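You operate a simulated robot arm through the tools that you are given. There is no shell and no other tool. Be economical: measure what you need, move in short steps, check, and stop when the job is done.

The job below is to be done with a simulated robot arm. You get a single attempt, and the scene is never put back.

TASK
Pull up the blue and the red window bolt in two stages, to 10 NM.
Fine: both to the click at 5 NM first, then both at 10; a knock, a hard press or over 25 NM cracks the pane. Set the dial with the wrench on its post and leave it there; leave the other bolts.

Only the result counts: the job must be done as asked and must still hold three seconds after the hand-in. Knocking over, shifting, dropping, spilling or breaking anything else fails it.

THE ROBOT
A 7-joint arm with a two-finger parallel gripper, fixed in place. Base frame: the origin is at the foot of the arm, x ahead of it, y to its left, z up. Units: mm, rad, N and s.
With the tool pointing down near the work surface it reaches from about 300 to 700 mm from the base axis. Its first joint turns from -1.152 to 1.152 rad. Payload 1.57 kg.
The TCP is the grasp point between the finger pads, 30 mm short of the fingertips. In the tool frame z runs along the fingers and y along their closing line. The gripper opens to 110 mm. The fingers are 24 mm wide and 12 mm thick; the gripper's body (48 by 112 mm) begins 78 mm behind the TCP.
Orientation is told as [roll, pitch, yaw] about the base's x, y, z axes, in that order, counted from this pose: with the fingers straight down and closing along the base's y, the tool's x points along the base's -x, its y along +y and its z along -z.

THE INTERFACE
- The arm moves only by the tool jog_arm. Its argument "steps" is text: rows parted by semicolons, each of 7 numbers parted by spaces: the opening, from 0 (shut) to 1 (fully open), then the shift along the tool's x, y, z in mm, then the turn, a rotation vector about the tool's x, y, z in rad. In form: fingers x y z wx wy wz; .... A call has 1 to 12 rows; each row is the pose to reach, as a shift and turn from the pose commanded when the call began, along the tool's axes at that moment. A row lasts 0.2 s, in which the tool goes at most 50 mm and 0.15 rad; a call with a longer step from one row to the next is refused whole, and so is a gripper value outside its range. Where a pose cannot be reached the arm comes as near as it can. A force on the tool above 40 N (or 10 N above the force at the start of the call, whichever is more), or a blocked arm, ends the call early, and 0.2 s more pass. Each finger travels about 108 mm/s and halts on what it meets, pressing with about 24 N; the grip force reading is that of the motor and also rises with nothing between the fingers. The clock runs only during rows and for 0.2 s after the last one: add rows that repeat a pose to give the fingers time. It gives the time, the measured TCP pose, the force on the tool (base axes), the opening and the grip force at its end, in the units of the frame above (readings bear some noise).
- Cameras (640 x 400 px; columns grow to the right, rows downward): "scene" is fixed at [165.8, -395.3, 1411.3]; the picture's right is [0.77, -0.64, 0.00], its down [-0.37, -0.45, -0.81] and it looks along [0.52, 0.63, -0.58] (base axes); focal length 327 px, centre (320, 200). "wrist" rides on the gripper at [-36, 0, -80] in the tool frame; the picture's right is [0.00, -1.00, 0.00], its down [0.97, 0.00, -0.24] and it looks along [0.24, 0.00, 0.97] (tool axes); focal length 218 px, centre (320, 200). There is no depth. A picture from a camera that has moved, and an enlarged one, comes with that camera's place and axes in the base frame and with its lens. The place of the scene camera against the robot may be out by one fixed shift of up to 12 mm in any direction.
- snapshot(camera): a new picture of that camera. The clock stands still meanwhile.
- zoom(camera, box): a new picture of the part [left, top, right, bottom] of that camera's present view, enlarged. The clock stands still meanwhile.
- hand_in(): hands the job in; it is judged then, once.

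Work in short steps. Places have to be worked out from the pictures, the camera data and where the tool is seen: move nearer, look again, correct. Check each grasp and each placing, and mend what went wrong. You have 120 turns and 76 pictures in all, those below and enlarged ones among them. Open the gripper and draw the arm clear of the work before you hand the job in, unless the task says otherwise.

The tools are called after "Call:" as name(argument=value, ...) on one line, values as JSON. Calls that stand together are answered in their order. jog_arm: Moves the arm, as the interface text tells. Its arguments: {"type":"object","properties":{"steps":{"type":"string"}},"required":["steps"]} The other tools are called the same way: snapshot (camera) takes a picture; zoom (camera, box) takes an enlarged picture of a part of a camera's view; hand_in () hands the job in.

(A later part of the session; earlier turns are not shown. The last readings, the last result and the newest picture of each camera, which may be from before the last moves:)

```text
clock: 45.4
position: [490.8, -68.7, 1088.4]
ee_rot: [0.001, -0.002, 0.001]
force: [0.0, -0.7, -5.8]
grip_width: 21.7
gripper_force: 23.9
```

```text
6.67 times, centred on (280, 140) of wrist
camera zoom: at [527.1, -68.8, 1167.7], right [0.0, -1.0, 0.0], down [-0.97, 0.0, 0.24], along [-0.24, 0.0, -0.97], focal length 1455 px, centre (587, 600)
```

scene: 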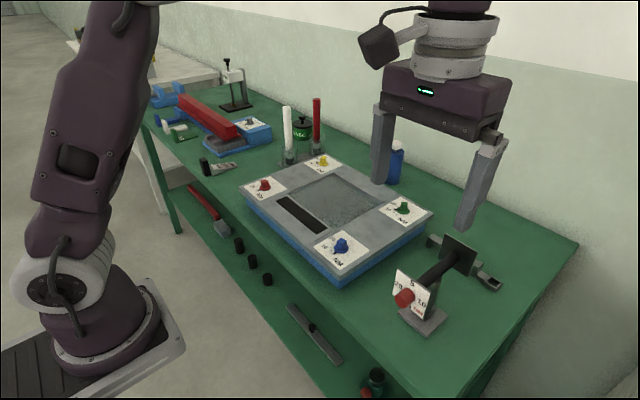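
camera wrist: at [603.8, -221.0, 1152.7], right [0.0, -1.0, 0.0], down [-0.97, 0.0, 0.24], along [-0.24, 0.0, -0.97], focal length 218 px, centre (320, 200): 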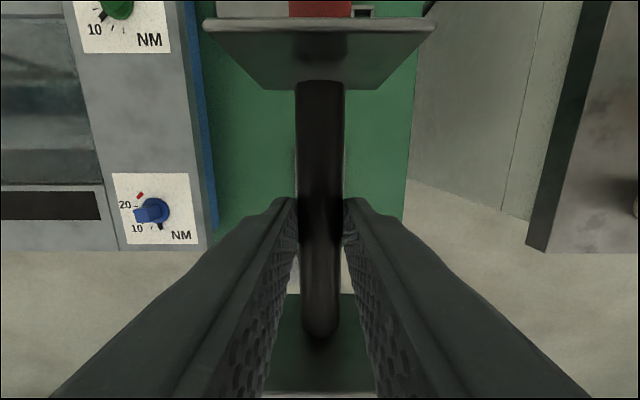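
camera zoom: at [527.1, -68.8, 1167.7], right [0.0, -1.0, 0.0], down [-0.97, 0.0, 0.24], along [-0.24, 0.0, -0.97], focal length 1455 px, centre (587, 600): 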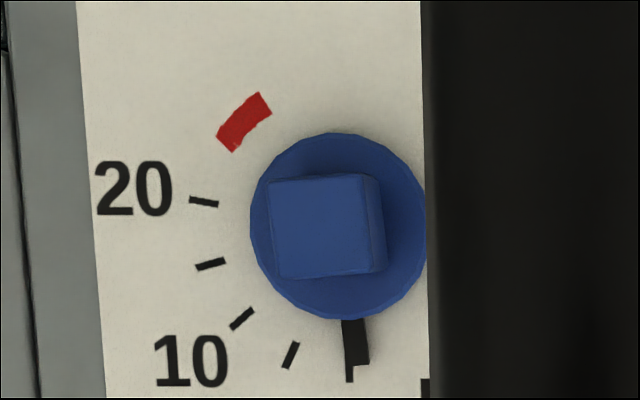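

The blue head is 16 mm square, centred at (529.4, -25.8) and yawed about +0.08 rad. I move the socket over it with that yaw, still well above.

Call:
jog_arm(steps="0.05 -18 21 0 0 0 -0.04;0.05 -36.8 42.1 0 0 0 -0.08;0.05 -36.8 42.1 10 0 0 -0.08;0.05 -36.8 42.1 22 0 0 -0.08;0.05 -36.8 42.1 22 0 0 -0.08")

Call:
zoom(camera="scene", box=[290, 170, 410, 290])

```text
clock: 46.6
position: [529.1, -27.0, 1066.8]
ee_rot: [0.003, -0.001, 0.081]
force: [-0.2, 0.0, -5.4]
grip_width: 21.7
gripper_force: 24.0
```

```text
3.33 times, centred on (350, 230) of scene
camera zoom: at [165.9, -395.3, 1411.3], right [0.77, -0.64, 0.0], down [-0.37, -0.45, -0.81], along [0.52, 0.63, -0.58], focal length 1090 px, centre (220, 100)
```

zoom: 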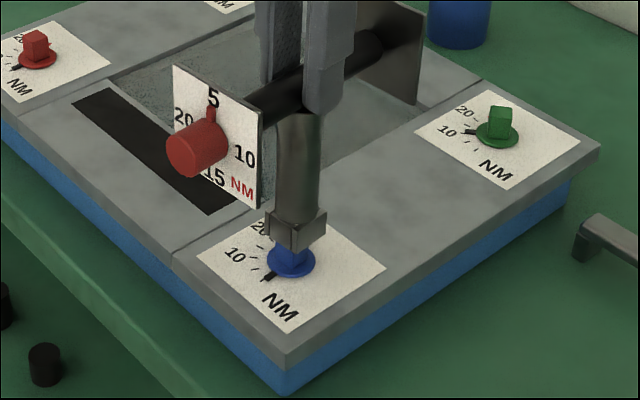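

Looks nearly aligned; I take one sharper view before descending.

Call:
zoom(camera="scene", box=[320, 200, 375, 260])

```text
6.67 times, centred on (348, 230) of scene
camera zoom: at [165.9, -395.3, 1411.3], right [0.77, -0.64, 0.0], down [-0.37, -0.45, -0.81], along [0.52, 0.63, -0.58], focal length 2180 px, centre (137, 0)
```

zoom: 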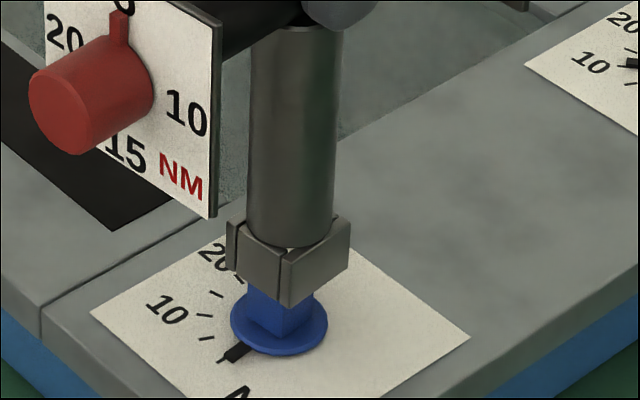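

The scene view shows the socket about 1.7 mm too far to the right (+x, -y). I correct that and descend slowly.

Call:
jog_arm(steps="0.05 0.8 1.4 0 0 0 0;0.05 0.8 1.4 5 0 0 0;0.05 0.8 1.4 9 0 0 0;0.05 0.8 1.4 13 0 0 0;0.05 0.8 1.4 13 0 0 0")

Call:
zoom(camera="scene", box=[320, 200, 375, 260])

```text
clock: 47.8
position: [527.8, -24.4, 1053.3]
ee_rot: [0.001, -0.002, 0.08]
force: [0.3, -0.2, -6.0]
grip_width: 21.7
gripper_force: 24.4
```

```text
6.67 times, centred on (348, 230) of scene
camera zoom: at [165.9, -395.3, 1411.3], right [0.77, -0.64, 0.0], down [-0.37, -0.45, -0.81], along [0.52, 0.63, -0.58], focal length 2180 px, centre (137, 0)
```

zoom: 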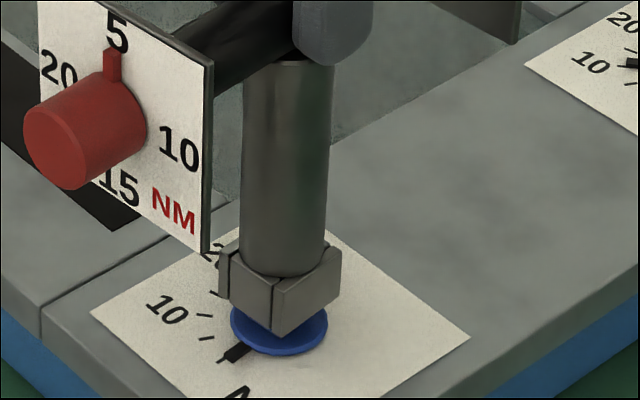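

The axis now lines up with the flange and there is no contact force. I continue down in small steps.

Call:
jog_arm(steps="0.05 0 0 2 0 0 0;0.05 0 0 4 0 0 0;0.05 0 0 6 0 0 0;0.05 0 0 6 0 0 0")

Call:
zoom(camera="scene", box=[320, 200, 375, 260])

```text
clock: 48.8
position: [529.4, -25.5, 1047.4]
ee_rot: [0.0, -0.001, 0.08]
force: [-0.7, 0.5, -5.9]
grip_width: 21.6
gripper_force: 24.5
```

```text
6.67 times, centred on (348, 230) of scene
camera zoom: at [165.9, -395.3, 1411.3], right [0.77, -0.64, 0.0], down [-0.37, -0.45, -0.81], along [0.52, 0.63, -0.58], focal length 2180 px, centre (137, 0)
```

zoom: 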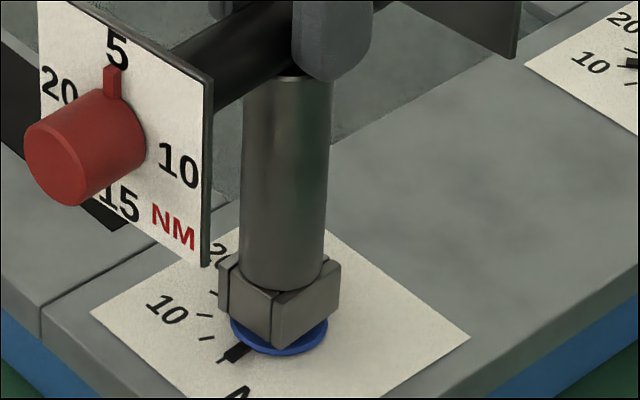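

The socket is over the head, about at the flange, with no pressing force. I start tightening clockwise by 0.2 rad and watch readings and pointer.

Call:
jog_arm(steps="0 0 0 6 0 0 0.05;0 0 0 6 0 0 0.1;0 0 0 6 0 0 0.15;0 0 0 6 0 0 0.2")

Call:
zoom(camera="scene", box=[320, 200, 375, 260])

```text
clock: 49.8
position: [528.5, -24.4, 1041.8]
ee_rot: [0.002, -0.004, -0.122]
force: [-0.3, 0.9, 15.5]
grip_width: 21.5
gripper_force: 23.9
```

```text
6.67 times, centred on (348, 230) of scene
camera zoom: at [165.5, -395.3, 1411.3], right [0.77, -0.64, 0.0], down [-0.37, -0.45, -0.81], along [0.52, 0.63, -0.58], focal length 2180 px, centre (137, 0)
```

zoom: 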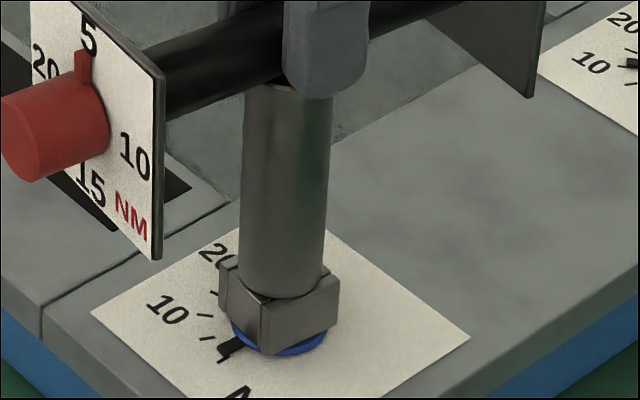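

I mistakenly kept 6 mm of descent, and the socket now presses about 20 N on the flange. I relieve it at once by rising 4 mm, without turning.

Call:
jog_arm(steps="0 0 0 -2 0 0 0;0 0 0 -4 0 0 0;0 0 0 -4 0 0 0")

Call:
zoom(camera="scene", box=[320, 200, 375, 260])

Call:
zoom(camera="scene", box=[230, 140, 440, 290])

```text
clock: 50.6
position: [527.2, -25.0, 1045.4]
ee_rot: [0.002, 0.0, -0.122]
force: [-0.2, -0.2, -6.5]
grip_width: 21.7
gripper_force: 23.6
```

```text
6.67 times, centred on (348, 230) of scene
camera zoom: at [165.9, -395.3, 1411.3], right [0.77, -0.64, 0.0], down [-0.37, -0.45, -0.81], along [0.52, 0.63, -0.58], focal length 2180 px, centre (137, 0)
```

zoom: 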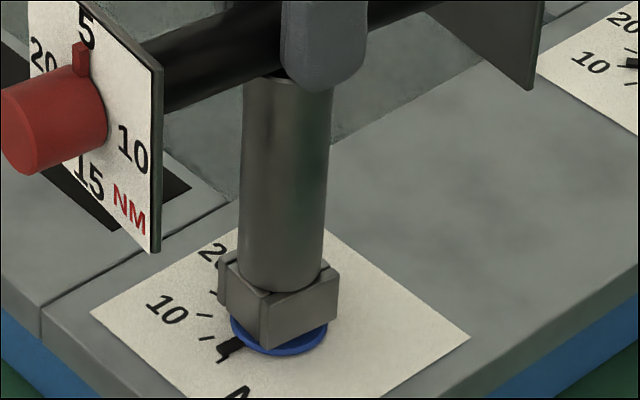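

```text
2.67 times, centred on (335, 215) of scene
camera zoom: at [165.9, -395.3, 1411.3], right [0.77, -0.64, 0.0], down [-0.37, -0.45, -0.81], along [0.52, 0.63, -0.58], focal length 872 px, centre (280, 160)
```

zoom: 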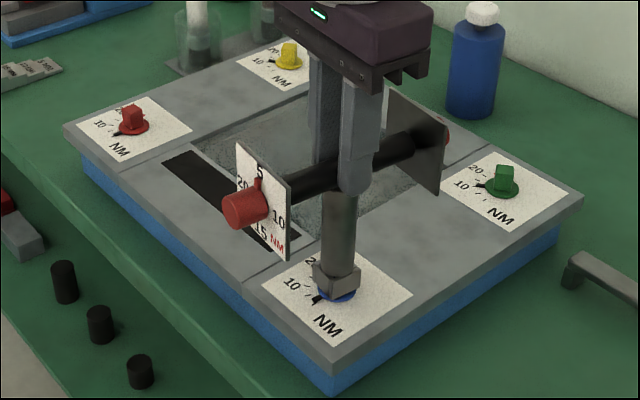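

Pressure is relieved, the pane is intact, and the pointer has started to move. I continue clockwise in small steps.

Call:
jog_arm(steps="0 0 0 0 0 0 0.05;0 0 0 0 0 0 0.1;0 0 0 0 0 0 0.13;0 0 0 0 0 0 0.13")

Call:
zoom(camera="scene", box=[320, 200, 375, 260])

```text
clock: 51.6
position: [529.4, -25.0, 1046.7]
ee_rot: [0.002, -0.002, -0.251]
force: [2.7, 0.8, -4.9]
grip_width: 21.4
gripper_force: 24.1
```

```text
6.67 times, centred on (348, 230) of scene
camera zoom: at [165.9, -395.3, 1411.3], right [0.77, -0.64, 0.0], down [-0.37, -0.45, -0.81], along [0.52, 0.63, -0.58], focal length 2180 px, centre (137, 0)
```

zoom: 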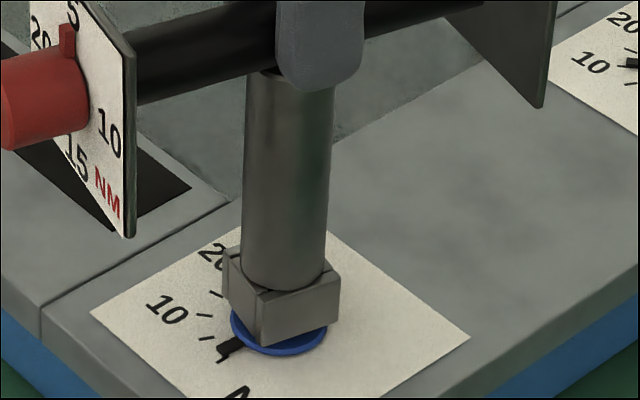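

I check the handle's alignment in the fingers with the wrist camera before turning further.

Call:
snapshot(camera="wrist")

```text
26 pictures are left
camera wrist: at [563.1, -34.2, 1125.8], right [-0.25, -0.97, 0.0], down [-0.94, 0.24, 0.24], along [-0.23, 0.06, -0.97], focal length 218 px, centre (320, 200)
```

wrist: 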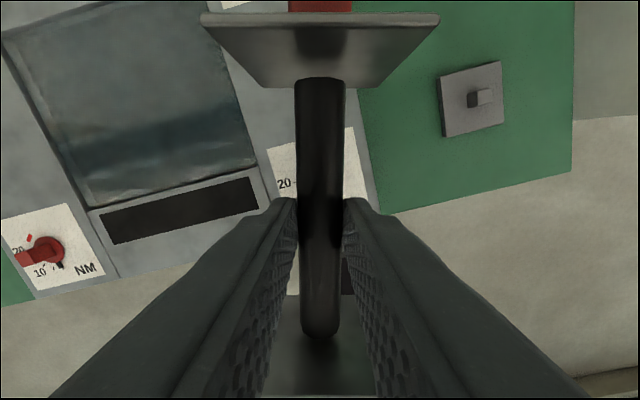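

The handle stays aligned in the fingers. I turn on in small steps, watching the readings.

Call:
jog_arm(steps="0 0 0 0 0 0 0.04;0 0 0 0 0 0 0.08;0 0 0 0 0 0 0.12;0 0 0 0 0 0 0.12")

Call:
zoom(camera="scene", box=[320, 200, 375, 260])

```text
clock: 52.6
position: [528.7, -25.1, 1046.5]
ee_rot: [0.001, -0.003, -0.37]
force: [3.8, -1.4, -2.2]
grip_width: 21.8
gripper_force: 24.4
```

```text
6.67 times, centred on (348, 230) of scene
camera zoom: at [165.9, -395.4, 1411.3], right [0.77, -0.64, 0.0], down [-0.37, -0.45, -0.81], along [0.52, 0.63, -0.58], focal length 2180 px, centre (137, 0)
```

zoom: 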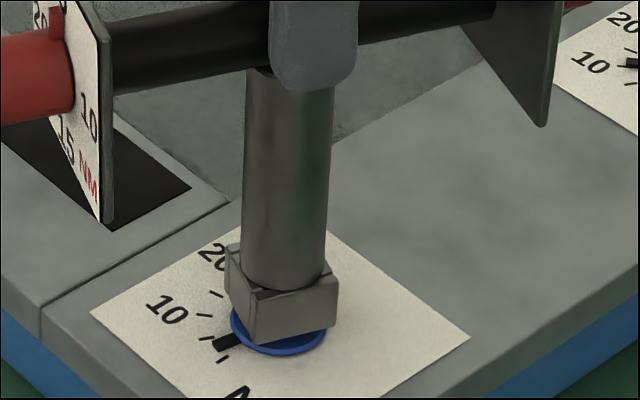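

The pointer is just over halfway from 0 to the 5 tick. I keep turning in small steps.

Call:
jog_arm(steps="0 0 0 0 0 0 0.04;0 0 0 0 0 0 0.08;0 0 0 0 0 0 0.1;0 0 0 0 0 0 0.1")

```text
clock: 53.6
position: [527.6, -23.6, 1045.8]
ee_rot: [0.002, -0.002, -0.471]
force: [5.5, -0.5, -3.0]
grip_width: 21.8
gripper_force: 23.8
```

Call:
jog_arm(steps="0 0 0 0 0 0 0.03;0 0 0 0 0 0 0.06;0 0 0 0 0 0 0.06")

Call:
zoom(camera="scene", box=[320, 200, 375, 260])

```text
clock: 54.4
position: [528.4, -25.4, 1046.7]
ee_rot: [0.002, -0.001, -0.532]
force: [5.0, -3.5, -5.8]
grip_width: 22.0
gripper_force: 24.0
```

```text
6.67 times, centred on (348, 230) of scene
camera zoom: at [166.0, -395.4, 1411.3], right [0.77, -0.64, 0.0], down [-0.37, -0.45, -0.81], along [0.52, 0.63, -0.58], focal length 2180 px, centre (137, 0)
```

zoom: 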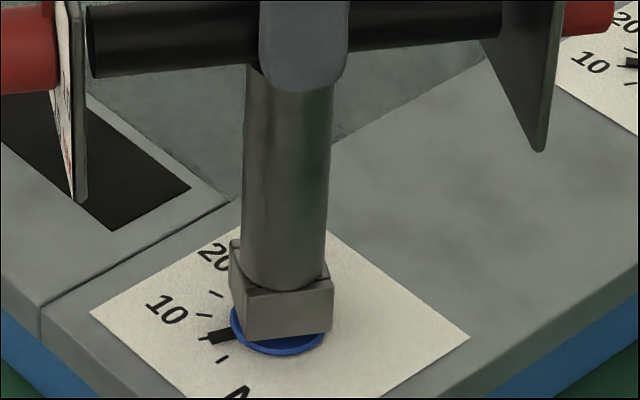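

The pointer is about at the 5 tick with no clear click yet. I advance slightly and look closely at the pointer.

Call:
jog_arm(steps="0 0 0 0 0 0 0.02;0 0 0 0 0 0 0.04;0 0 0 0 0 0 0.04")

Call:
zoom(camera="scene", box=[325, 230, 360, 262])

```text
clock: 55.2
position: [527.2, -24.2, 1046.6]
ee_rot: [0.004, 0.001, -0.571]
force: [4.2, -1.6, -4.4]
grip_width: 21.4
gripper_force: 24.2
```

```text
12.50 times, centred on (342, 246) of scene
camera zoom: at [166.0, -395.4, 1411.3], right [0.77, -0.64, 0.0], down [-0.37, -0.45, -0.81], along [0.52, 0.63, -0.58], focal length 4088 px, centre (39, -375)
```

zoom: 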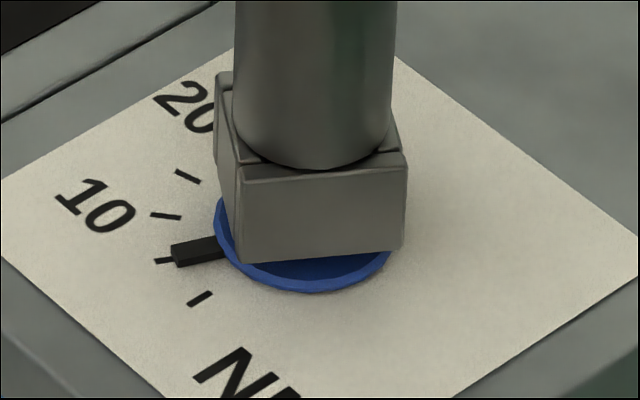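

The pointer sits at or just before 5. I turn 0.05 more and compare.

Call:
jog_arm(steps="0 0 0 0 0 0 0.025;0 0 0 0 0 0 0.05;0 0 0 0 0 0 0.05")

Call:
zoom(camera="scene", box=[325, 230, 360, 262])

```text
clock: 56.0
position: [527.2, -24.4, 1046.2]
ee_rot: [0.001, 0.0, -0.619]
force: [3.3, -0.4, -2.6]
grip_width: 21.3
gripper_force: 23.4
```

```text
12.50 times, centred on (342, 246) of scene
camera zoom: at [165.9, -395.3, 1411.3], right [0.77, -0.64, 0.0], down [-0.37, -0.45, -0.81], along [0.52, 0.63, -0.58], focal length 4088 px, centre (39, -375)
```

zoom: 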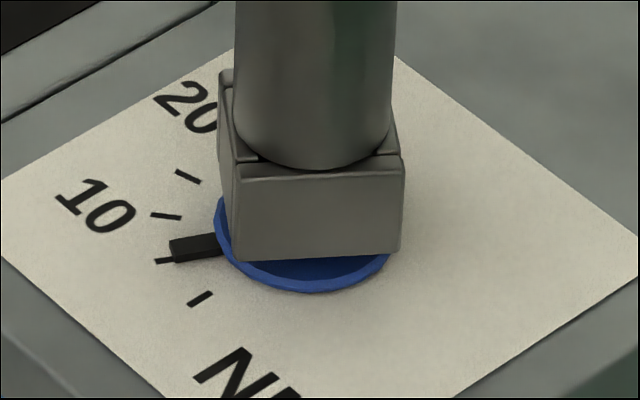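

The pointer is now right at the 5 tick. I turn a little more to be sure the click threshold is passed, without approaching 10.

Call:
jog_arm(steps="0 0 0 0 0 0 0.03;0 0 0 0 0 0 0.06;0 0 0 0 0 0 0.06")

Call:
zoom(camera="scene", box=[325, 230, 360, 262])

```text
clock: 56.8
position: [528.4, -24.9, 1045.9]
ee_rot: [0.003, 0.001, -0.682]
force: [4.6, -0.7, -4.9]
grip_width: 21.8
gripper_force: 24.0
```

```text
12.50 times, centred on (342, 246) of scene
camera zoom: at [166.0, -395.3, 1411.3], right [0.77, -0.64, 0.0], down [-0.37, -0.45, -0.81], along [0.52, 0.63, -0.58], focal length 4088 px, centre (39, -375)
```

zoom: 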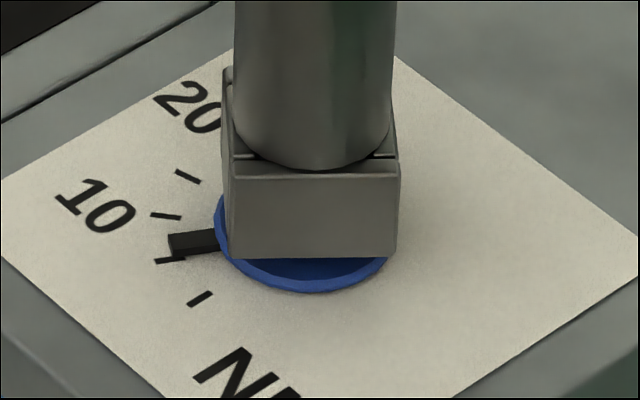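

The pointer is slightly past 5, so blue's first stage is done. I release the wind-up by turning back a little and lift the wrench straight off.

Call:
jog_arm(steps="0 0 0 0 0 0 -0.05;0 0 0 0 0 0 -0.1;0 0 0 -5 0 0 -0.1;0 0 0 -14 0 0 -0.1;0 0 0 -28 0 0 -0.1;0 0 0 -45 0 0 -0.1;0 0 0 -65 0 0 -0.1;0 0 0 -65 0 0 -0.1")

Call:
zoom(camera="scene", box=[290, 140, 410, 270])

```text
clock: 58.6
position: [527.8, -24.7, 1111.1]
ee_rot: [0.001, 0.0, -0.579]
force: [-0.5, -1.0, -6.1]
grip_width: 21.6
gripper_force: 23.7
```

```text
3.08 times, centred on (350, 205) of scene
camera zoom: at [165.9, -395.3, 1411.3], right [0.77, -0.64, 0.0], down [-0.37, -0.45, -0.81], along [0.52, 0.63, -0.58], focal length 1006 px, centre (228, 185)
```

zoom: 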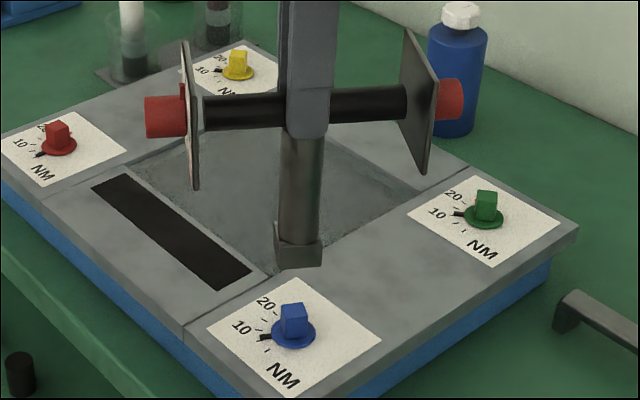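

Blue shows 5. Now I carry the wrench over to view the red bolt (expected near (529, 283)) from above, yaw back to 0.

Call:
jog_arm(steps="0 29 34 0 0 0 -0.1;0 58 68 0 0 0 -0.2;0 87 101 0 0 0 -0.3;0 116 135 0 0 0 -0.4;0 145 168 0 0 0 -0.5;0 173.7 202 0 0 0 -0.579;0 173.7 202 0 0 0 -0.579")

Call:
zoom(camera="wrist", box=[240, 105, 310, 175])

```text
clock: 60.2
position: [494.0, 239.8, 1109.8]
ee_rot: [0.002, -0.002, 0.0]
force: [0.5, -0.3, -5.6]
grip_width: 21.6
gripper_force: 24.0
```

```text
5.71 times, centred on (275, 140) of wrist
camera zoom: at [528.9, 238.9, 1190.5], right [0.0, -1.0, 0.0], down [-0.97, 0.0, 0.24], along [-0.24, 0.0, -0.97], focal length 1247 px, centre (577, 543)
```

zoom: 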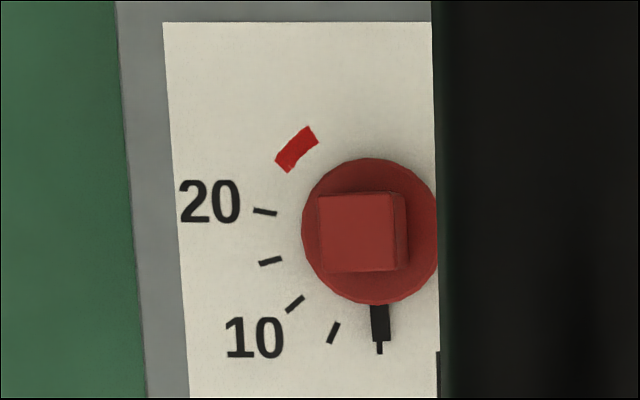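

The red head centre is at about (529.4, 284.2), practically square to the axes. With the offset learned on blue, I place the socket over it at z ≈ 1062 and check.

Call:
jog_arm(steps="0 -17 23 0 0 0 0;0 -34.8 45.7 0 0 0 -0.02;0 -34.8 45.7 20 0 0 -0.02;0 -34.8 45.7 38 0 0 -0.02;0 -34.8 45.7 47 0 0 -0.02;0 -34.8 45.7 47 0 0 -0.02")

Call:
zoom(camera="scene", box=[240, 145, 290, 195])

```text
clock: 61.6
position: [528.7, 285.4, 1064.8]
ee_rot: [0.002, -0.002, 0.02]
force: [0.0, -0.4, -6.0]
grip_width: 21.7
gripper_force: 23.7
```

```text
8.00 times, centred on (265, 170) of scene
camera zoom: at [165.9, -395.3, 1411.3], right [0.77, -0.64, 0.0], down [-0.37, -0.45, -0.81], along [0.52, 0.63, -0.58], focal length 2616 px, centre (760, 440)
```

zoom: 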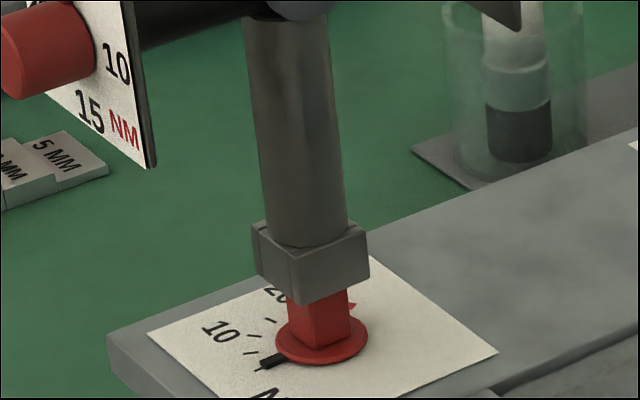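

The socket is about 1 mm left of the bolt in this view. I correct it and lower gently to z ≈ 1047.

Call:
jog_arm(steps="0 -0.8 -0.7 3 0 0 0;0 -0.8 -0.7 7 0 0 0;0 -0.8 -0.7 10 0 0 0;0 -0.8 -0.7 13 0 0 0;0 -0.8 -0.7 16 0 0 0;0 -0.8 -0.7 16 0 0 0")

Call:
zoom(camera="scene", box=[240, 145, 290, 195])

```text
clock: 62.4
position: [530.8, 284.8, 1059.9]
ee_rot: [0.008, -0.009, 0.018]
force: [-4.4, -1.7, 6.7]
grip_width: 21.8
gripper_force: 23.8
stopped in row 3: the force on the tool passed its limit (the readings are from after the stop); the commanded pose is now the measured one
```

```text
8.00 times, centred on (265, 170) of scene
camera zoom: at [165.6, -395.4, 1411.3], right [0.77, -0.64, 0.0], down [-0.37, -0.45, -0.81], along [0.52, 0.63, -0.58], focal length 2616 px, centre (760, 440)
```

zoom: 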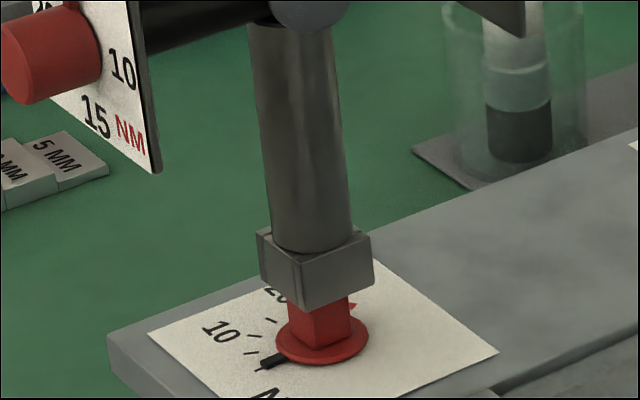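

The socket touched the head's rim lightly, with force toward -x and -y, so it sits about 1.5 mm too far along the viewing direction. I lift 4 mm, shift back and try again.

Call:
jog_arm(steps="0 0 0 -4 0.008 0.009 0;0 1.2 -1.1 -4 0.008 0.009 0;0 1.2 -1.1 -2 0.008 0.009 0;0 1.2 -1.1 1 0.008 0.009 0;0 1.2 -1.1 3 0.008 0.009 0;0 1.2 -1.1 5 0.008 0.009 0;0 1.2 -1.1 5 0.008 0.009 0")

```text
clock: 63.7
position: [529.2, 283.5, 1059.7]
ee_rot: [0.002, -0.004, 0.019]
force: [-4.3, -3.1, 6.3]
grip_width: 21.5
gripper_force: 24.7
stopped in row 6: the force on the tool passed its limit (the readings are from after the stop); the commanded pose is now the measured one
```

It still touches, pushing toward -x and -y. I shift another 1.2 mm that way after a small lift.

Call:
jog_arm(steps="0 0 0 -4 0 0.004 0;0 1.3 -1.0 -4 0 0.004 0;0 1.3 -1.0 -1 0 0.004 0;0 1.3 -1.0 2 0 0.004 0;0 1.3 -1.0 4 0 0.004 0;0 1.3 -1.0 6 0 0.004 0")

Call:
zoom(camera="scene", box=[240, 145, 290, 195])

```text
clock: 64.9
position: [527.5, 282.4, 1060.4]
ee_rot: [0.003, -0.005, 0.021]
force: [-6.3, -2.4, 8.6]
grip_width: 21.3
gripper_force: 24.2
stopped in row 5: the force on the tool passed its limit (the readings are from after the stop); the commanded pose is now the measured one
```

```text
8.00 times, centred on (265, 170) of scene
camera zoom: at [165.5, -395.5, 1411.3], right [0.77, -0.64, 0.0], down [-0.37, -0.45, -0.81], along [0.52, 0.63, -0.58], focal length 2616 px, centre (760, 440)
```

zoom: 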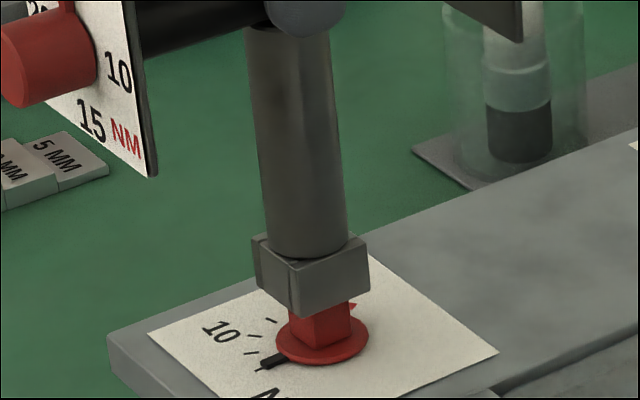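

Still blocked, so I lift clear and take one sharp picture of the socket against the red head to judge offset and yaw properly.

Call:
jog_arm(steps="0 0 0 -6 -0.003 0.005 0;0 0 0 -14 -0.003 0.005 0;0 0 0 -20 -0.003 0.005 0;0 0 0 -20 -0.003 0.005 0")

Call:
zoom(camera="scene", box=[246, 156, 284, 194])

```text
clock: 65.9
position: [528.7, 283.3, 1079.1]
ee_rot: [0.007, 0.0, 0.022]
force: [0.2, -0.8, -5.5]
grip_width: 21.6
gripper_force: 24.4
```

```text
10.53 times, centred on (265, 175) of scene
camera zoom: at [165.9, -395.3, 1411.3], right [0.77, -0.64, 0.0], down [-0.37, -0.45, -0.81], along [0.52, 0.63, -0.58], focal length 3442 px, centre (899, 463)
```

zoom: 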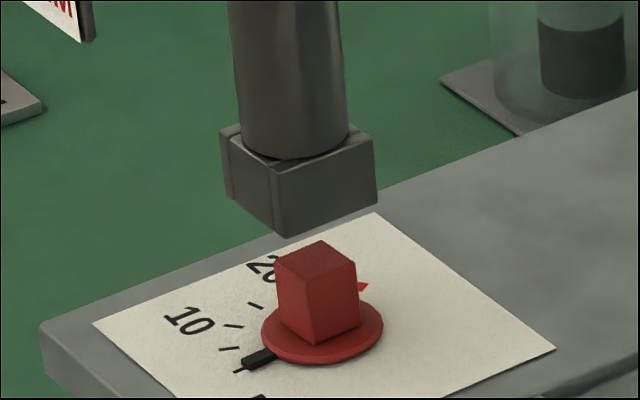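

From this view the head is about 1.8 mm to the right and slightly nearer, and yawed about 0.05. So I shift by (+1.0, -1.6) mm, yaw +0.03, and lower slowly.

Call:
jog_arm(steps="0 -1 -1.6 6 0 0 -0.03;0 -1 -1.6 12 0 0 -0.03;0 -1 -1.6 16 0 0 -0.03;0 -1 -1.6 19 0 0 -0.03;0 -1 -1.6 21 0 0 -0.03;0 -1 -1.6 23 0 0 -0.03;0 -1 -1.6 25 0 0 -0.03;0 -1 -1.6 25 0 0 -0.03")

```text
clock: 67.3
position: [530.1, 280.8, 1059.3]
ee_rot: [0.007, -0.004, 0.05]
force: [-4.4, -2.7, 9.2]
grip_width: 21.5
gripper_force: 24.0
stopped in row 7: the force on the tool passed its limit (the readings are from after the stop); the commanded pose is now the measured one
```

Still on the rim. I look at the contact from here.

Call:
zoom(camera="scene", box=[246, 156, 284, 194])

```text
10.53 times, centred on (265, 175) of scene
camera zoom: at [165.5, -395.5, 1411.3], right [0.77, -0.64, 0.0], down [-0.37, -0.45, -0.81], along [0.52, 0.63, -0.58], focal length 3442 px, centre (899, 463)
```

zoom: 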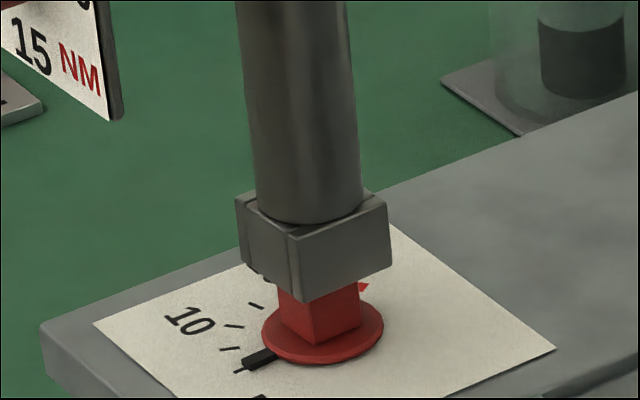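

The centre projects exactly onto the head's top, so position is good and a yaw mismatch is likely. With only light contact I sweep the yaw positive by 0.1 and see if it drops in.

Call:
jog_arm(steps="0 0 0 -1 -0.005 0.004 0;0 0 0 -1 -0.005 0.004 -0.03;0 0 0 0 -0.005 0.004 -0.05;0 0 0 0 -0.005 0.004 -0.07;0 0 0 1 -0.005 0.004 -0.09;0 0 0 1 -0.005 0.004 -0.11;0 0 0 1 -0.005 0.004 -0.11")

```text
clock: 68.9
position: [529.1, 281.3, 1059.6]
ee_rot: [0.012, -0.006, 0.16]
force: [-1.7, -4.9, 31.0]
grip_width: 21.8
gripper_force: 24.0
```

The force rose too much (31 N), so I lift off at once.

Call:
jog_arm(steps="0 0 0 -3 0 0 0;0 0 0 -8 0.01 0.005 0;0 0 0 -14 0.01 0.005 0;0 0 0 -14 0.01 0.005 0")

Call:
zoom(camera="scene", box=[236, 136, 290, 194])

```text
clock: 69.9
position: [529.5, 283.2, 1071.9]
ee_rot: [0.003, 0.005, 0.162]
force: [0.9, 0.0, -5.6]
grip_width: 21.6
gripper_force: 24.1
```

```text
6.90 times, centred on (263, 165) of scene
camera zoom: at [165.9, -395.3, 1411.3], right [0.77, -0.64, 0.0], down [-0.37, -0.45, -0.81], along [0.52, 0.63, -0.58], focal length 2255 px, centre (713, 441)
```

zoom: 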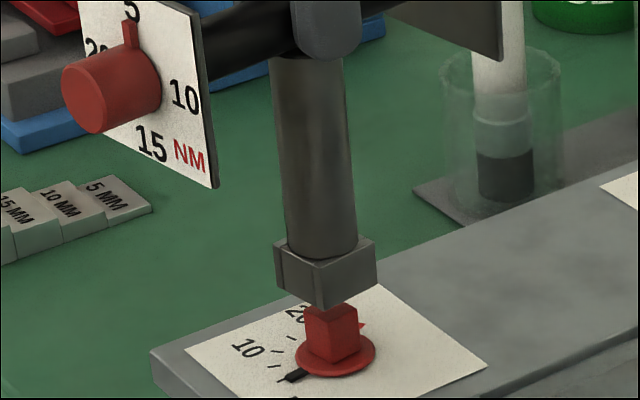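

The shaft seems tilted about 0.03-0.05 rad (bottom toward +y) against true vertical, which would explain the jam. I check the handle's roll in the fingers from the wrist camera.

Call:
zoom(camera="wrist", box=[190, 0, 450, 160])

```text
2.46 times, centred on (320, 80) of wrist
camera zoom: at [565.0, 287.5, 1151.9], right [0.16, -0.99, 0.0], down [-0.96, -0.16, 0.24], along [-0.24, -0.04, -0.97], focal length 537 px, centre (320, 495)
```

zoom: 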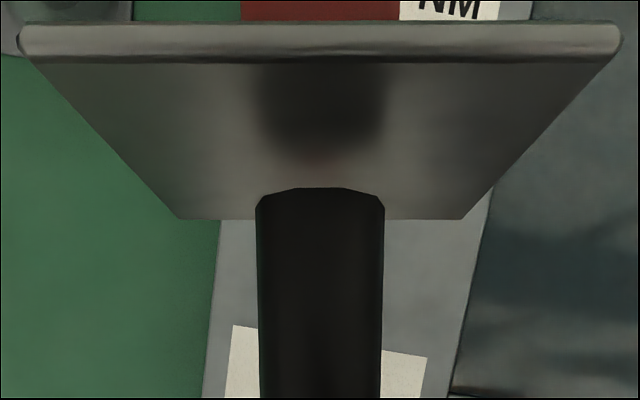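

The plates look level in roll, so any tilt is small and mainly I'm unsure of position. I'll probe gently: combining both cameras gives (532.3, 283.6) with yaw 0.04, descending only to light contact.

Call:
jog_arm(steps="0 -2.8 0 0 0 0 0.06;0 -2.8 0 5 0 0 0.12;0 -2.8 0 9 0 0 0.12;0 -2.8 0 12 0 0 0.12;0 -2.8 0 14 0 0 0.12;0 -2.8 0 15 0 0 0.12")

```text
clock: 71.3
position: [531.6, 281.0, 1060.9]
ee_rot: [0.003, 0.0, 0.042]
force: [-7.8, -5.0, 35.4]
grip_width: 21.7
gripper_force: 24.0
```

That contact is stiff (35 N), so I lift at once and will use far smaller steps from here.

Call:
jog_arm(steps="0 0 0 -3 0 0 0;0 0 0 -8 0 0 0;0 0 0 -8 0 0 0")

Call:
zoom(camera="scene", box=[236, 126, 310, 200])

```text
clock: 72.1
position: [532.3, 281.7, 1064.4]
ee_rot: [0.002, 0.004, 0.041]
force: [-0.1, -0.6, -5.2]
grip_width: 21.4
gripper_force: 24.7
```

```text
5.41 times, centred on (273, 163) of scene
camera zoom: at [165.9, -395.3, 1411.3], right [0.77, -0.64, 0.0], down [-0.37, -0.45, -0.81], along [0.52, 0.63, -0.58], focal length 1768 px, centre (574, 400)
```

zoom: 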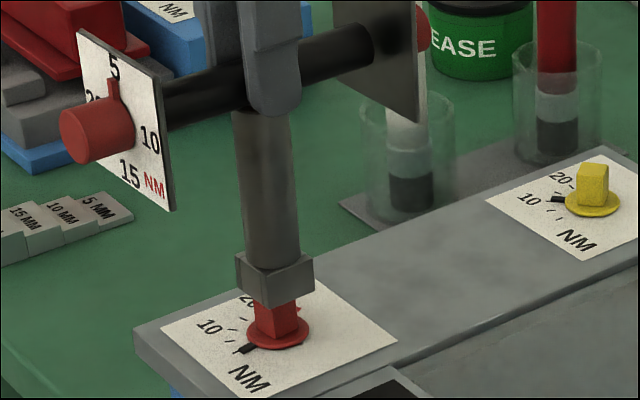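

Re-analysing all views, the handle sits in the fingers as it did for blue, and both cameras agree on about (528.8, 284.2). I'll try there with yaw 0.05 and probe gently, only to z ≈ 1060.5.

Call:
jog_arm(steps="0 0 0 -4 0 0 0;0 3.5 2.85 -4 0 0 -0.01;0 3.5 2.85 -2 0 0 -0.01;0 3.5 2.85 0 0 0 -0.01;0 3.5 2.85 2 0 0 -0.01;0 3.5 2.85 3 0 0 -0.01;0 3.5 2.85 3 0 0 -0.01")

```text
clock: 73.7
position: [528.3, 284.1, 1061.9]
ee_rot: [0.003, 0.004, 0.05]
force: [0.4, 1.3, -5.6]
grip_width: 21.3
gripper_force: 23.8
```

No contact at 1061.9. I go 2 mm lower.

Call:
jog_arm(steps="0 0 0 0.7 0 0 0;0 0 0 1.4 0 0 0;0 0 0 2 0 0 0;0 0 0 2 0 0 0")

```text
clock: 74.7
position: [527.9, 285.7, 1059.7]
ee_rot: [0.005, 0.003, 0.051]
force: [-0.1, -0.1, -3.9]
grip_width: 21.6
gripper_force: 23.6
```

Call:
jog_arm(steps="0 0 0 0.5 0 0 0;0 0 0 1 0 0 0;0 0 0 1.5 0 0 0;0 0 0 1.5 0 0 0")

```text
clock: 75.7
position: [527.9, 284.9, 1060.0]
ee_rot: [0.007, 0.002, 0.049]
force: [-5.0, 1.0, 23.2]
grip_width: 21.7
gripper_force: 24.3
```

Contact is at z ≈ 1060 and stiff. I lift slightly and take one very sharp picture of the socket just above the head.

Call:
jog_arm(steps="0 0 0 -2 -0.004 -0.003 0;0 0 0 -3.5 -0.004 -0.003 0;0 0 0 -3.5 -0.004 -0.003 0")

Call:
zoom(camera="scene", box=[252, 166, 280, 194])

```text
clock: 76.5
position: [527.8, 284.4, 1062.0]
ee_rot: [0.007, 0.002, 0.052]
force: [-0.2, -0.6, -6.0]
grip_width: 21.6
gripper_force: 24.6
```

```text
14.29 times, centred on (266, 180) of scene
camera zoom: at [165.9, -395.3, 1411.3], right [0.77, -0.64, 0.0], down [-0.37, -0.45, -0.81], along [0.52, 0.63, -0.58], focal length 4672 px, centre (1091, 486)
```

zoom: 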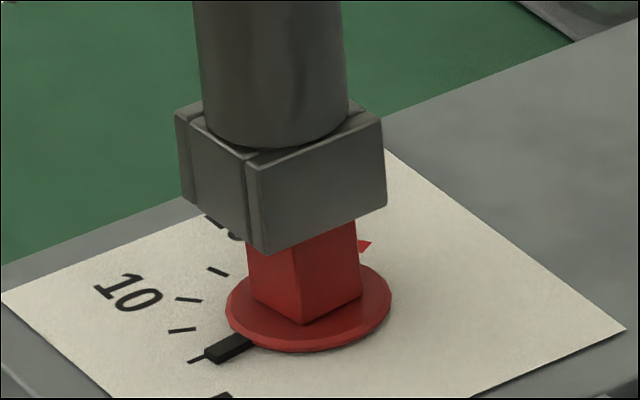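

This shows the socket about 2.4 mm left of the head's axis, with the head yawed a few degrees more than the socket. I shift by (+1.4, -2.1) mm, yaw to 0.09, and probe gently.

Call:
jog_arm(steps="0 -1.3 -2.2 -2 -0.005 -0.002 -0.04;0 -1.3 -2.2 0 -0.005 -0.002 -0.04;0 -1.3 -2.2 1 -0.005 -0.002 -0.04;0 -1.3 -2.2 2 -0.005 -0.002 -0.04;0 -1.3 -2.2 2.7 -0.005 -0.002 -0.04;0 -1.3 -2.2 2.7 -0.005 -0.002 -0.04")

```text
clock: 77.9
position: [530.6, 282.4, 1059.1]
ee_rot: [0.013, -0.002, 0.091]
force: [0.5, 0.5, -7.1]
grip_width: 21.4
gripper_force: 23.9
```

At 1059.1 there is no contact, which is lower than before. I straighten the roll and continue down 1 mm.

Call:
jog_arm(steps="0 0 0 0.3 0.01 0 0;0 0 0 0.7 0.01 0 0;0 0 0 1.2 0.01 0 0;0 0 0 1.2 0.01 0 0")

```text
clock: 78.9
position: [529.2, 283.7, 1058.6]
ee_rot: [0.0, -0.001, 0.089]
force: [-1.1, 1.3, -6.5]
grip_width: 21.8
gripper_force: 24.1
```

Call:
jog_arm(steps="0 0 0 0.6 0 0 0;0 0 0 1.2 0 0 0;0 0 0 1.8 0 0 0;0 0 0 1.8 0 0 0")

```text
clock: 79.9
position: [530.0, 284.1, 1056.9]
ee_rot: [0.002, -0.003, 0.09]
force: [-0.1, -0.2, -6.2]
grip_width: 21.4
gripper_force: 24.4
```

It's going in. I continue gently to about 1048.

Call:
jog_arm(steps="0 0 0 1 0 0 0;0 0 0 2 0 0 0;0 0 0 3 0 0 0;0 0 0 4 0 0 0;0 0 0 5 0 0 0;0 0 0 5 0 0 0")

Call:
jog_arm(steps="0 0 0 1 0 0 0;0 0 0 2 0 0 0;0 0 0 3 0 0 0;0 0 0 4 0 0 0;0 0 0 4 0 0 0")

```text
clock: 81.3
position: [530.4, 283.5, 1051.4]
ee_rot: [0.0, -0.002, 0.092]
force: [0.1, 0.1, -5.7]
grip_width: 21.2
gripper_force: 24.3
```

```text
clock: 82.5
position: [529.3, 282.4, 1047.8]
ee_rot: [0.001, -0.001, 0.092]
force: [-0.6, 0.4, -5.6]
grip_width: 21.9
gripper_force: 23.7
```

Engaged on red with no side force. From blue's experience I turn clockwise to about yaw -0.6 and then look.

Call:
jog_arm(steps="0 0 0 0 0 0 0.06;0 0 0 0 0 0 0.12;0 0 0 0 0 0 0.18;0 0 0 0 0 0 0.24;0 0 0 0 0 0 0.3;0 0 0 0 0 0 0.36;0 0 0 0 0 0 0.42;0 0 0 0 0 0 0.48;0 0 0 0 0 0 0.54;0 0 0 0 0 0 0.6;0 0 0 0 0 0 0.65;0 0 0 0 0 0 0.65")

Call:
zoom(camera="scene", box=[246, 162, 284, 200])

```text
clock: 85.1
position: [529.4, 283.6, 1046.8]
ee_rot: [0.003, 0.001, -0.56]
force: [-5.9, 3.4, 0.1]
grip_width: 21.4
gripper_force: 24.0
```

```text
10.53 times, centred on (265, 181) of scene
camera zoom: at [165.6, -395.3, 1411.4], right [0.77, -0.64, 0.0], down [-0.37, -0.45, -0.81], along [0.52, 0.63, -0.58], focal length 3442 px, centre (899, 400)
```

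zoom: 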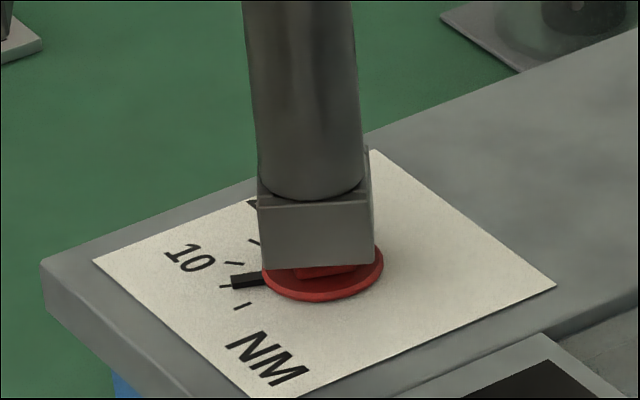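

The pointer is just short of the 5 tick. I turn 0.11 more and check.

Call:
jog_arm(steps="0 0 0 0 0 0 0.04;0 0 0 0 0 0 0.08;0 0 0 0 0 0 0.11;0 0 0 0 0 0 0.11")

Call:
zoom(camera="scene", box=[246, 162, 284, 200])

```text
clock: 86.1
position: [529.9, 282.9, 1047.4]
ee_rot: [0.003, 0.001, -0.67]
force: [-4.8, 4.8, 1.4]
grip_width: 21.4
gripper_force: 23.4
```

```text
10.53 times, centred on (265, 181) of scene
camera zoom: at [165.7, -395.2, 1411.4], right [0.77, -0.64, 0.0], down [-0.37, -0.45, -0.81], along [0.52, 0.63, -0.58], focal length 3442 px, centre (899, 400)
```

zoom: 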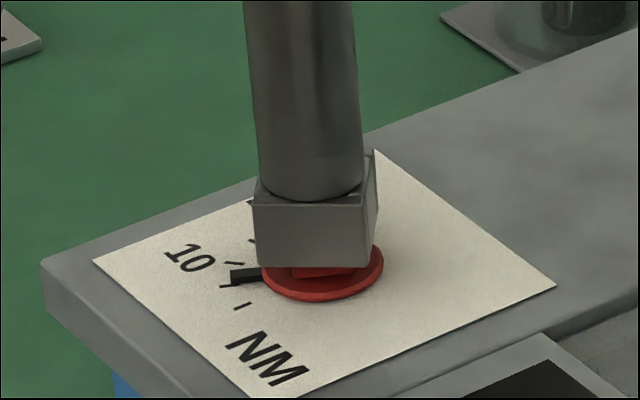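

The pointer is at about 5. As with blue I add a small margin, then unwind slightly and lift off.

Call:
jog_arm(steps="0 0 0 0 0 0 0.03;0 0 0 0 0 0 0.05;0 0 0 0 0 0 0.05;0 0 0 0 0 0 0;0 0 0 0 0 0 -0.05;0 0 0 -4 0 0 -0.05;0 0 0 -12 0 0 -0.05;0 0 0 -24 0 0 -0.05;0 0 0 -40 0 0 -0.05;0 0 0 -62 0 0 -0.05;0 0 0 -62 0 0 -0.05")

```text
clock: 88.5
position: [529.0, 282.8, 1111.6]
ee_rot: [0.003, -0.001, -0.619]
force: [0.0, 0.4, -5.6]
grip_width: 21.7
gripper_force: 24.2
```

Red stage 1 is done. I carry the wrench back over its peg at (568.2, -220.7) with yaw 0.

Call:
jog_arm(steps="0 -27 -32.3 0 0 0 -0.05;0 -54 -64.6 0 0 0 -0.1;0 -81 -96.9 0 0 0 -0.15;0 -108 -129.1 0 0 0 -0.2;0 -135 -161.4 0 0 0 -0.26;0 -162 -193.7 0 0 0 -0.31;0 -189 -226 0 0 0 -0.36;0 -216 -258.3 0 0 0 -0.41;0 -243 -290.6 0 0 0 -0.46;0 -270 -322.8 0 0 0 -0.51;0 -297 -355.1 0 0 0 -0.57;0 -324 -387.4 0 0 0 -0.619")

Call:
jog_arm(steps="0 0 0 20 0 0 0;0 0 0 40 0 0 0;0 0 0 60 0 0 0;0 0 0 80 0 0 0;0 0 0 95 0 0 0;0 0 0 95 0 0 0")

Call:
jog_arm(steps="0 0 0 0 0 0 0;0 0 0 0 0 0 0")

```text
clock: 91.1
position: [569.0, -221.4, 1107.4]
ee_rot: [0.004, -0.002, 0.003]
force: [0.0, -0.4, -6.8]
grip_width: 21.7
gripper_force: 23.8
```

```text
clock: 92.5
position: [568.4, -219.4, 1013.7]
ee_rot: [0.002, -0.002, 0.001]
force: [-0.5, -0.4, -5.1]
grip_width: 21.4
gripper_force: 23.8
```

```text
clock: 93.1
position: [568.2, -221.0, 1013.6]
ee_rot: [0.002, -0.002, -0.001]
force: [0.3, -0.2, -5.7]
grip_width: 21.4
gripper_force: 23.7
```

Positions average (568.5, -220.6), as at the pick-up. I lower to just above the peg and then probe gently.

Call:
jog_arm(steps="0 0 0 3 0 0 0;0 0 0 6 0 0 0;0 0 0 8 0 0 0;0 0 0 9 0 0 0;0 0 0 9 0 0 0")

Call:
jog_arm(steps="0 0 0 0.7 0 0 0;0 0 0 1.4 0 0 0;0 0 0 2 0 0 0;0 0 0 2 0 0 0")

Call:
jog_arm(steps="0 0 0 0.7 0 0 0;0 0 0 1.4 0 0 0;0 0 0 2 0 0 0;0 0 0 2 0 0 0")

```text
clock: 94.3
position: [568.9, -219.9, 1004.1]
ee_rot: [0.004, -0.002, 0.001]
force: [0.6, 1.0, -6.1]
grip_width: 21.7
gripper_force: 24.0
```

```text
clock: 95.3
position: [569.0, -221.7, 1003.2]
ee_rot: [0.003, -0.004, 0.0]
force: [-2.2, 0.5, 14.3]
grip_width: 21.6
gripper_force: 24.1
```

```text
clock: 96.1
position: [569.1, -220.3, 1003.4]
ee_rot: [0.0, -0.006, -0.001]
force: [-4.1, 2.3, 5.9]
grip_width: 21.8
gripper_force: 23.8
stopped in row 3: the force on the tool passed its limit (the readings are from after the stop); the commanded pose is now the measured one
```

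I touched the peg's top. I lift 3 mm and take one sharp picture of socket and peg.

Call:
jog_arm(steps="0 0 0 -1.5 0 0.005 0;0 0 0 -3 0 0.005 0;0 0 0 -3 0 0.005 0")

Call:
zoom(camera="scene", box=[404, 276, 450, 328])

```text
clock: 96.9
position: [570.6, -220.3, 1005.7]
ee_rot: [0.001, 0.0, 0.0]
force: [0.3, 0.0, -6.0]
grip_width: 21.6
gripper_force: 24.2
```

```text
7.69 times, centred on (427, 302) of scene
camera zoom: at [165.9, -395.4, 1411.3], right [0.77, -0.64, 0.0], down [-0.37, -0.45, -0.81], along [0.52, 0.63, -0.58], focal length 2516 px, centre (-503, -585)
```

zoom: 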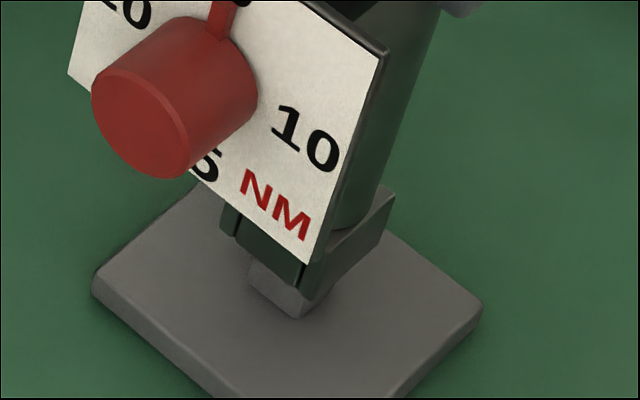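

The plate blocks most of the view, but the readings average x ≈ 569.1 against 568.2 at pick-up, and the picture also hints the socket is right by 1 mm. I shift -0.9 mm in x and probe gently.

Call:
jog_arm(steps="0 0.9 0 0 0 0 0;0 0.9 0 1 0 0 0;0 0.9 0 2 0 0 0;0 0.9 0 3 0 0 0;0 0.9 0 3.4 0 0 0;0 0.9 0 3.4 0 0 0")

```text
clock: 98.3
position: [568.5, -220.3, 1003.4]
ee_rot: [0.0, 0.0, 0.002]
force: [-3.7, 2.5, 18.4]
grip_width: 21.8
gripper_force: 24.2
```

Still on top. A wrist view shows the base plate on both sides of the handle and can give the y offset and yaw, so I lift 2 mm and use it.

Call:
jog_arm(steps="0 0 0 -1 0 0 0;0 0 0 -2.5 0 0 0;0 0 0 -2.5 0 0 0")

Call:
zoom(camera="wrist", box=[260, 80, 380, 220])

```text
clock: 99.1
position: [569.8, -220.1, 1004.2]
ee_rot: [0.0, 0.002, 0.001]
force: [0.8, -0.9, -5.6]
grip_width: 21.5
gripper_force: 24.1
```

```text
2.86 times, centred on (320, 150) of wrist
camera zoom: at [604.5, -221.0, 1083.5], right [0.0, -1.0, 0.0], down [-0.97, 0.0, 0.24], along [-0.24, 0.0, -0.97], focal length 624 px, centre (320, 343)
```

zoom: 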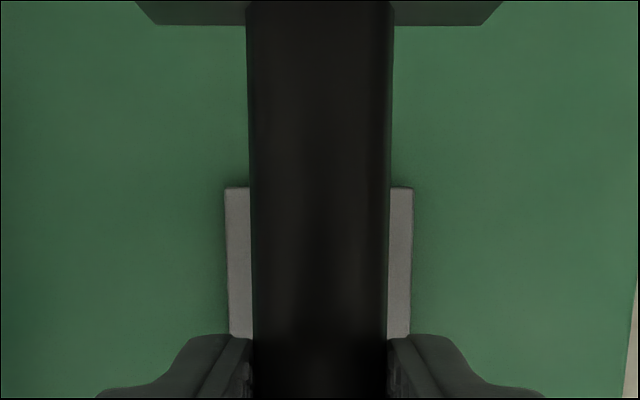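

Yaw is aligned, but the base centre lies about 0.5 mm toward +y of the handle (it was -0.2 at pick-up). I shift +0.7 in y and -0.4 in x and probe.

Call:
jog_arm(steps="0 0.4 0.7 0 0 0 0;0 0.4 0.7 0.8 0 0 0;0 0.4 0.7 1.6 0 0 0;0 0.4 0.7 2.4 0 0 0;0 0.4 0.7 2.8 0 0 0;0 0.4 0.7 2.8 0 0 0")

```text
clock: 100.5
position: [568.2, -220.6, 1002.1]
ee_rot: [0.002, -0.004, 0.0]
force: [-6.5, 2.7, 22.0]
grip_width: 21.6
gripper_force: 23.8
```

Comparing blue and red engagements suggests the wrench now leans slightly, its bottom about 1.6 mm toward -x and 1.9 mm toward +y. I compensate by tilting the tool and returning to the pick-up position, then probe.

Call:
jog_arm(steps="0 0 0 -2 0 0 0;0 -0.4 -1.1 -3 0.015 -0.013 0;0 -0.4 -1.1 -2 0.015 -0.013 0;0 -0.4 -1.1 -1.2 0.015 -0.013 0;0 -0.4 -1.1 -0.6 0.015 -0.013 0;0 -0.4 -1.1 0 0.015 -0.013 0;0 -0.4 -1.1 0 0.015 -0.013 0")

```text
clock: 102.1
position: [568.5, -222.0, 1003.2]
ee_rot: [-0.014, -0.014, 0.0]
force: [-6.2, 1.3, 18.7]
grip_width: 21.6
gripper_force: 24.1
```

Still touching. I probe +1.3 mm in x.

Call:
jog_arm(steps="0 0 0 -2.5 0 0 0;0 -1.3 0 -2.5 0 0 0;0 -1.3 0 -1.5 0 0 0;0 -1.3 0 -0.8 0 0 0;0 -1.3 0 -0.2 0 0 0;0 -1.3 0 -0.2 0 0 0")

```text
clock: 103.5
position: [569.0, -221.2, 1002.1]
ee_rot: [-0.015, -0.012, -0.001]
force: [0.0, 1.0, -6.6]
grip_width: 21.4
gripper_force: 23.8
```

It dropped past the contact level with no force. I continue down in small steps.

Call:
jog_arm(steps="0 0 0 0.6 0 0 0;0 0 0 1.2 0 0 0;0 0 0 1.8 0 0 0;0 0 0 1.8 0 0 0")

Call:
jog_arm(steps="0 0 0 0.7 0 0 0;0 0 0 1.4 0 0 0;0 0 0 2 0 0 0;0 0 0 2 0 0 0")

```text
clock: 104.5
position: [570.7, -222.1, 1000.7]
ee_rot: [-0.013, -0.013, 0.0]
force: [0.7, -0.4, -5.6]
grip_width: 21.5
gripper_force: 24.7
```

```text
clock: 105.5
position: [570.0, -221.2, 998.2]
ee_rot: [-0.014, -0.012, -0.001]
force: [-0.2, -0.3, -5.3]
grip_width: 21.7
gripper_force: 24.0
```

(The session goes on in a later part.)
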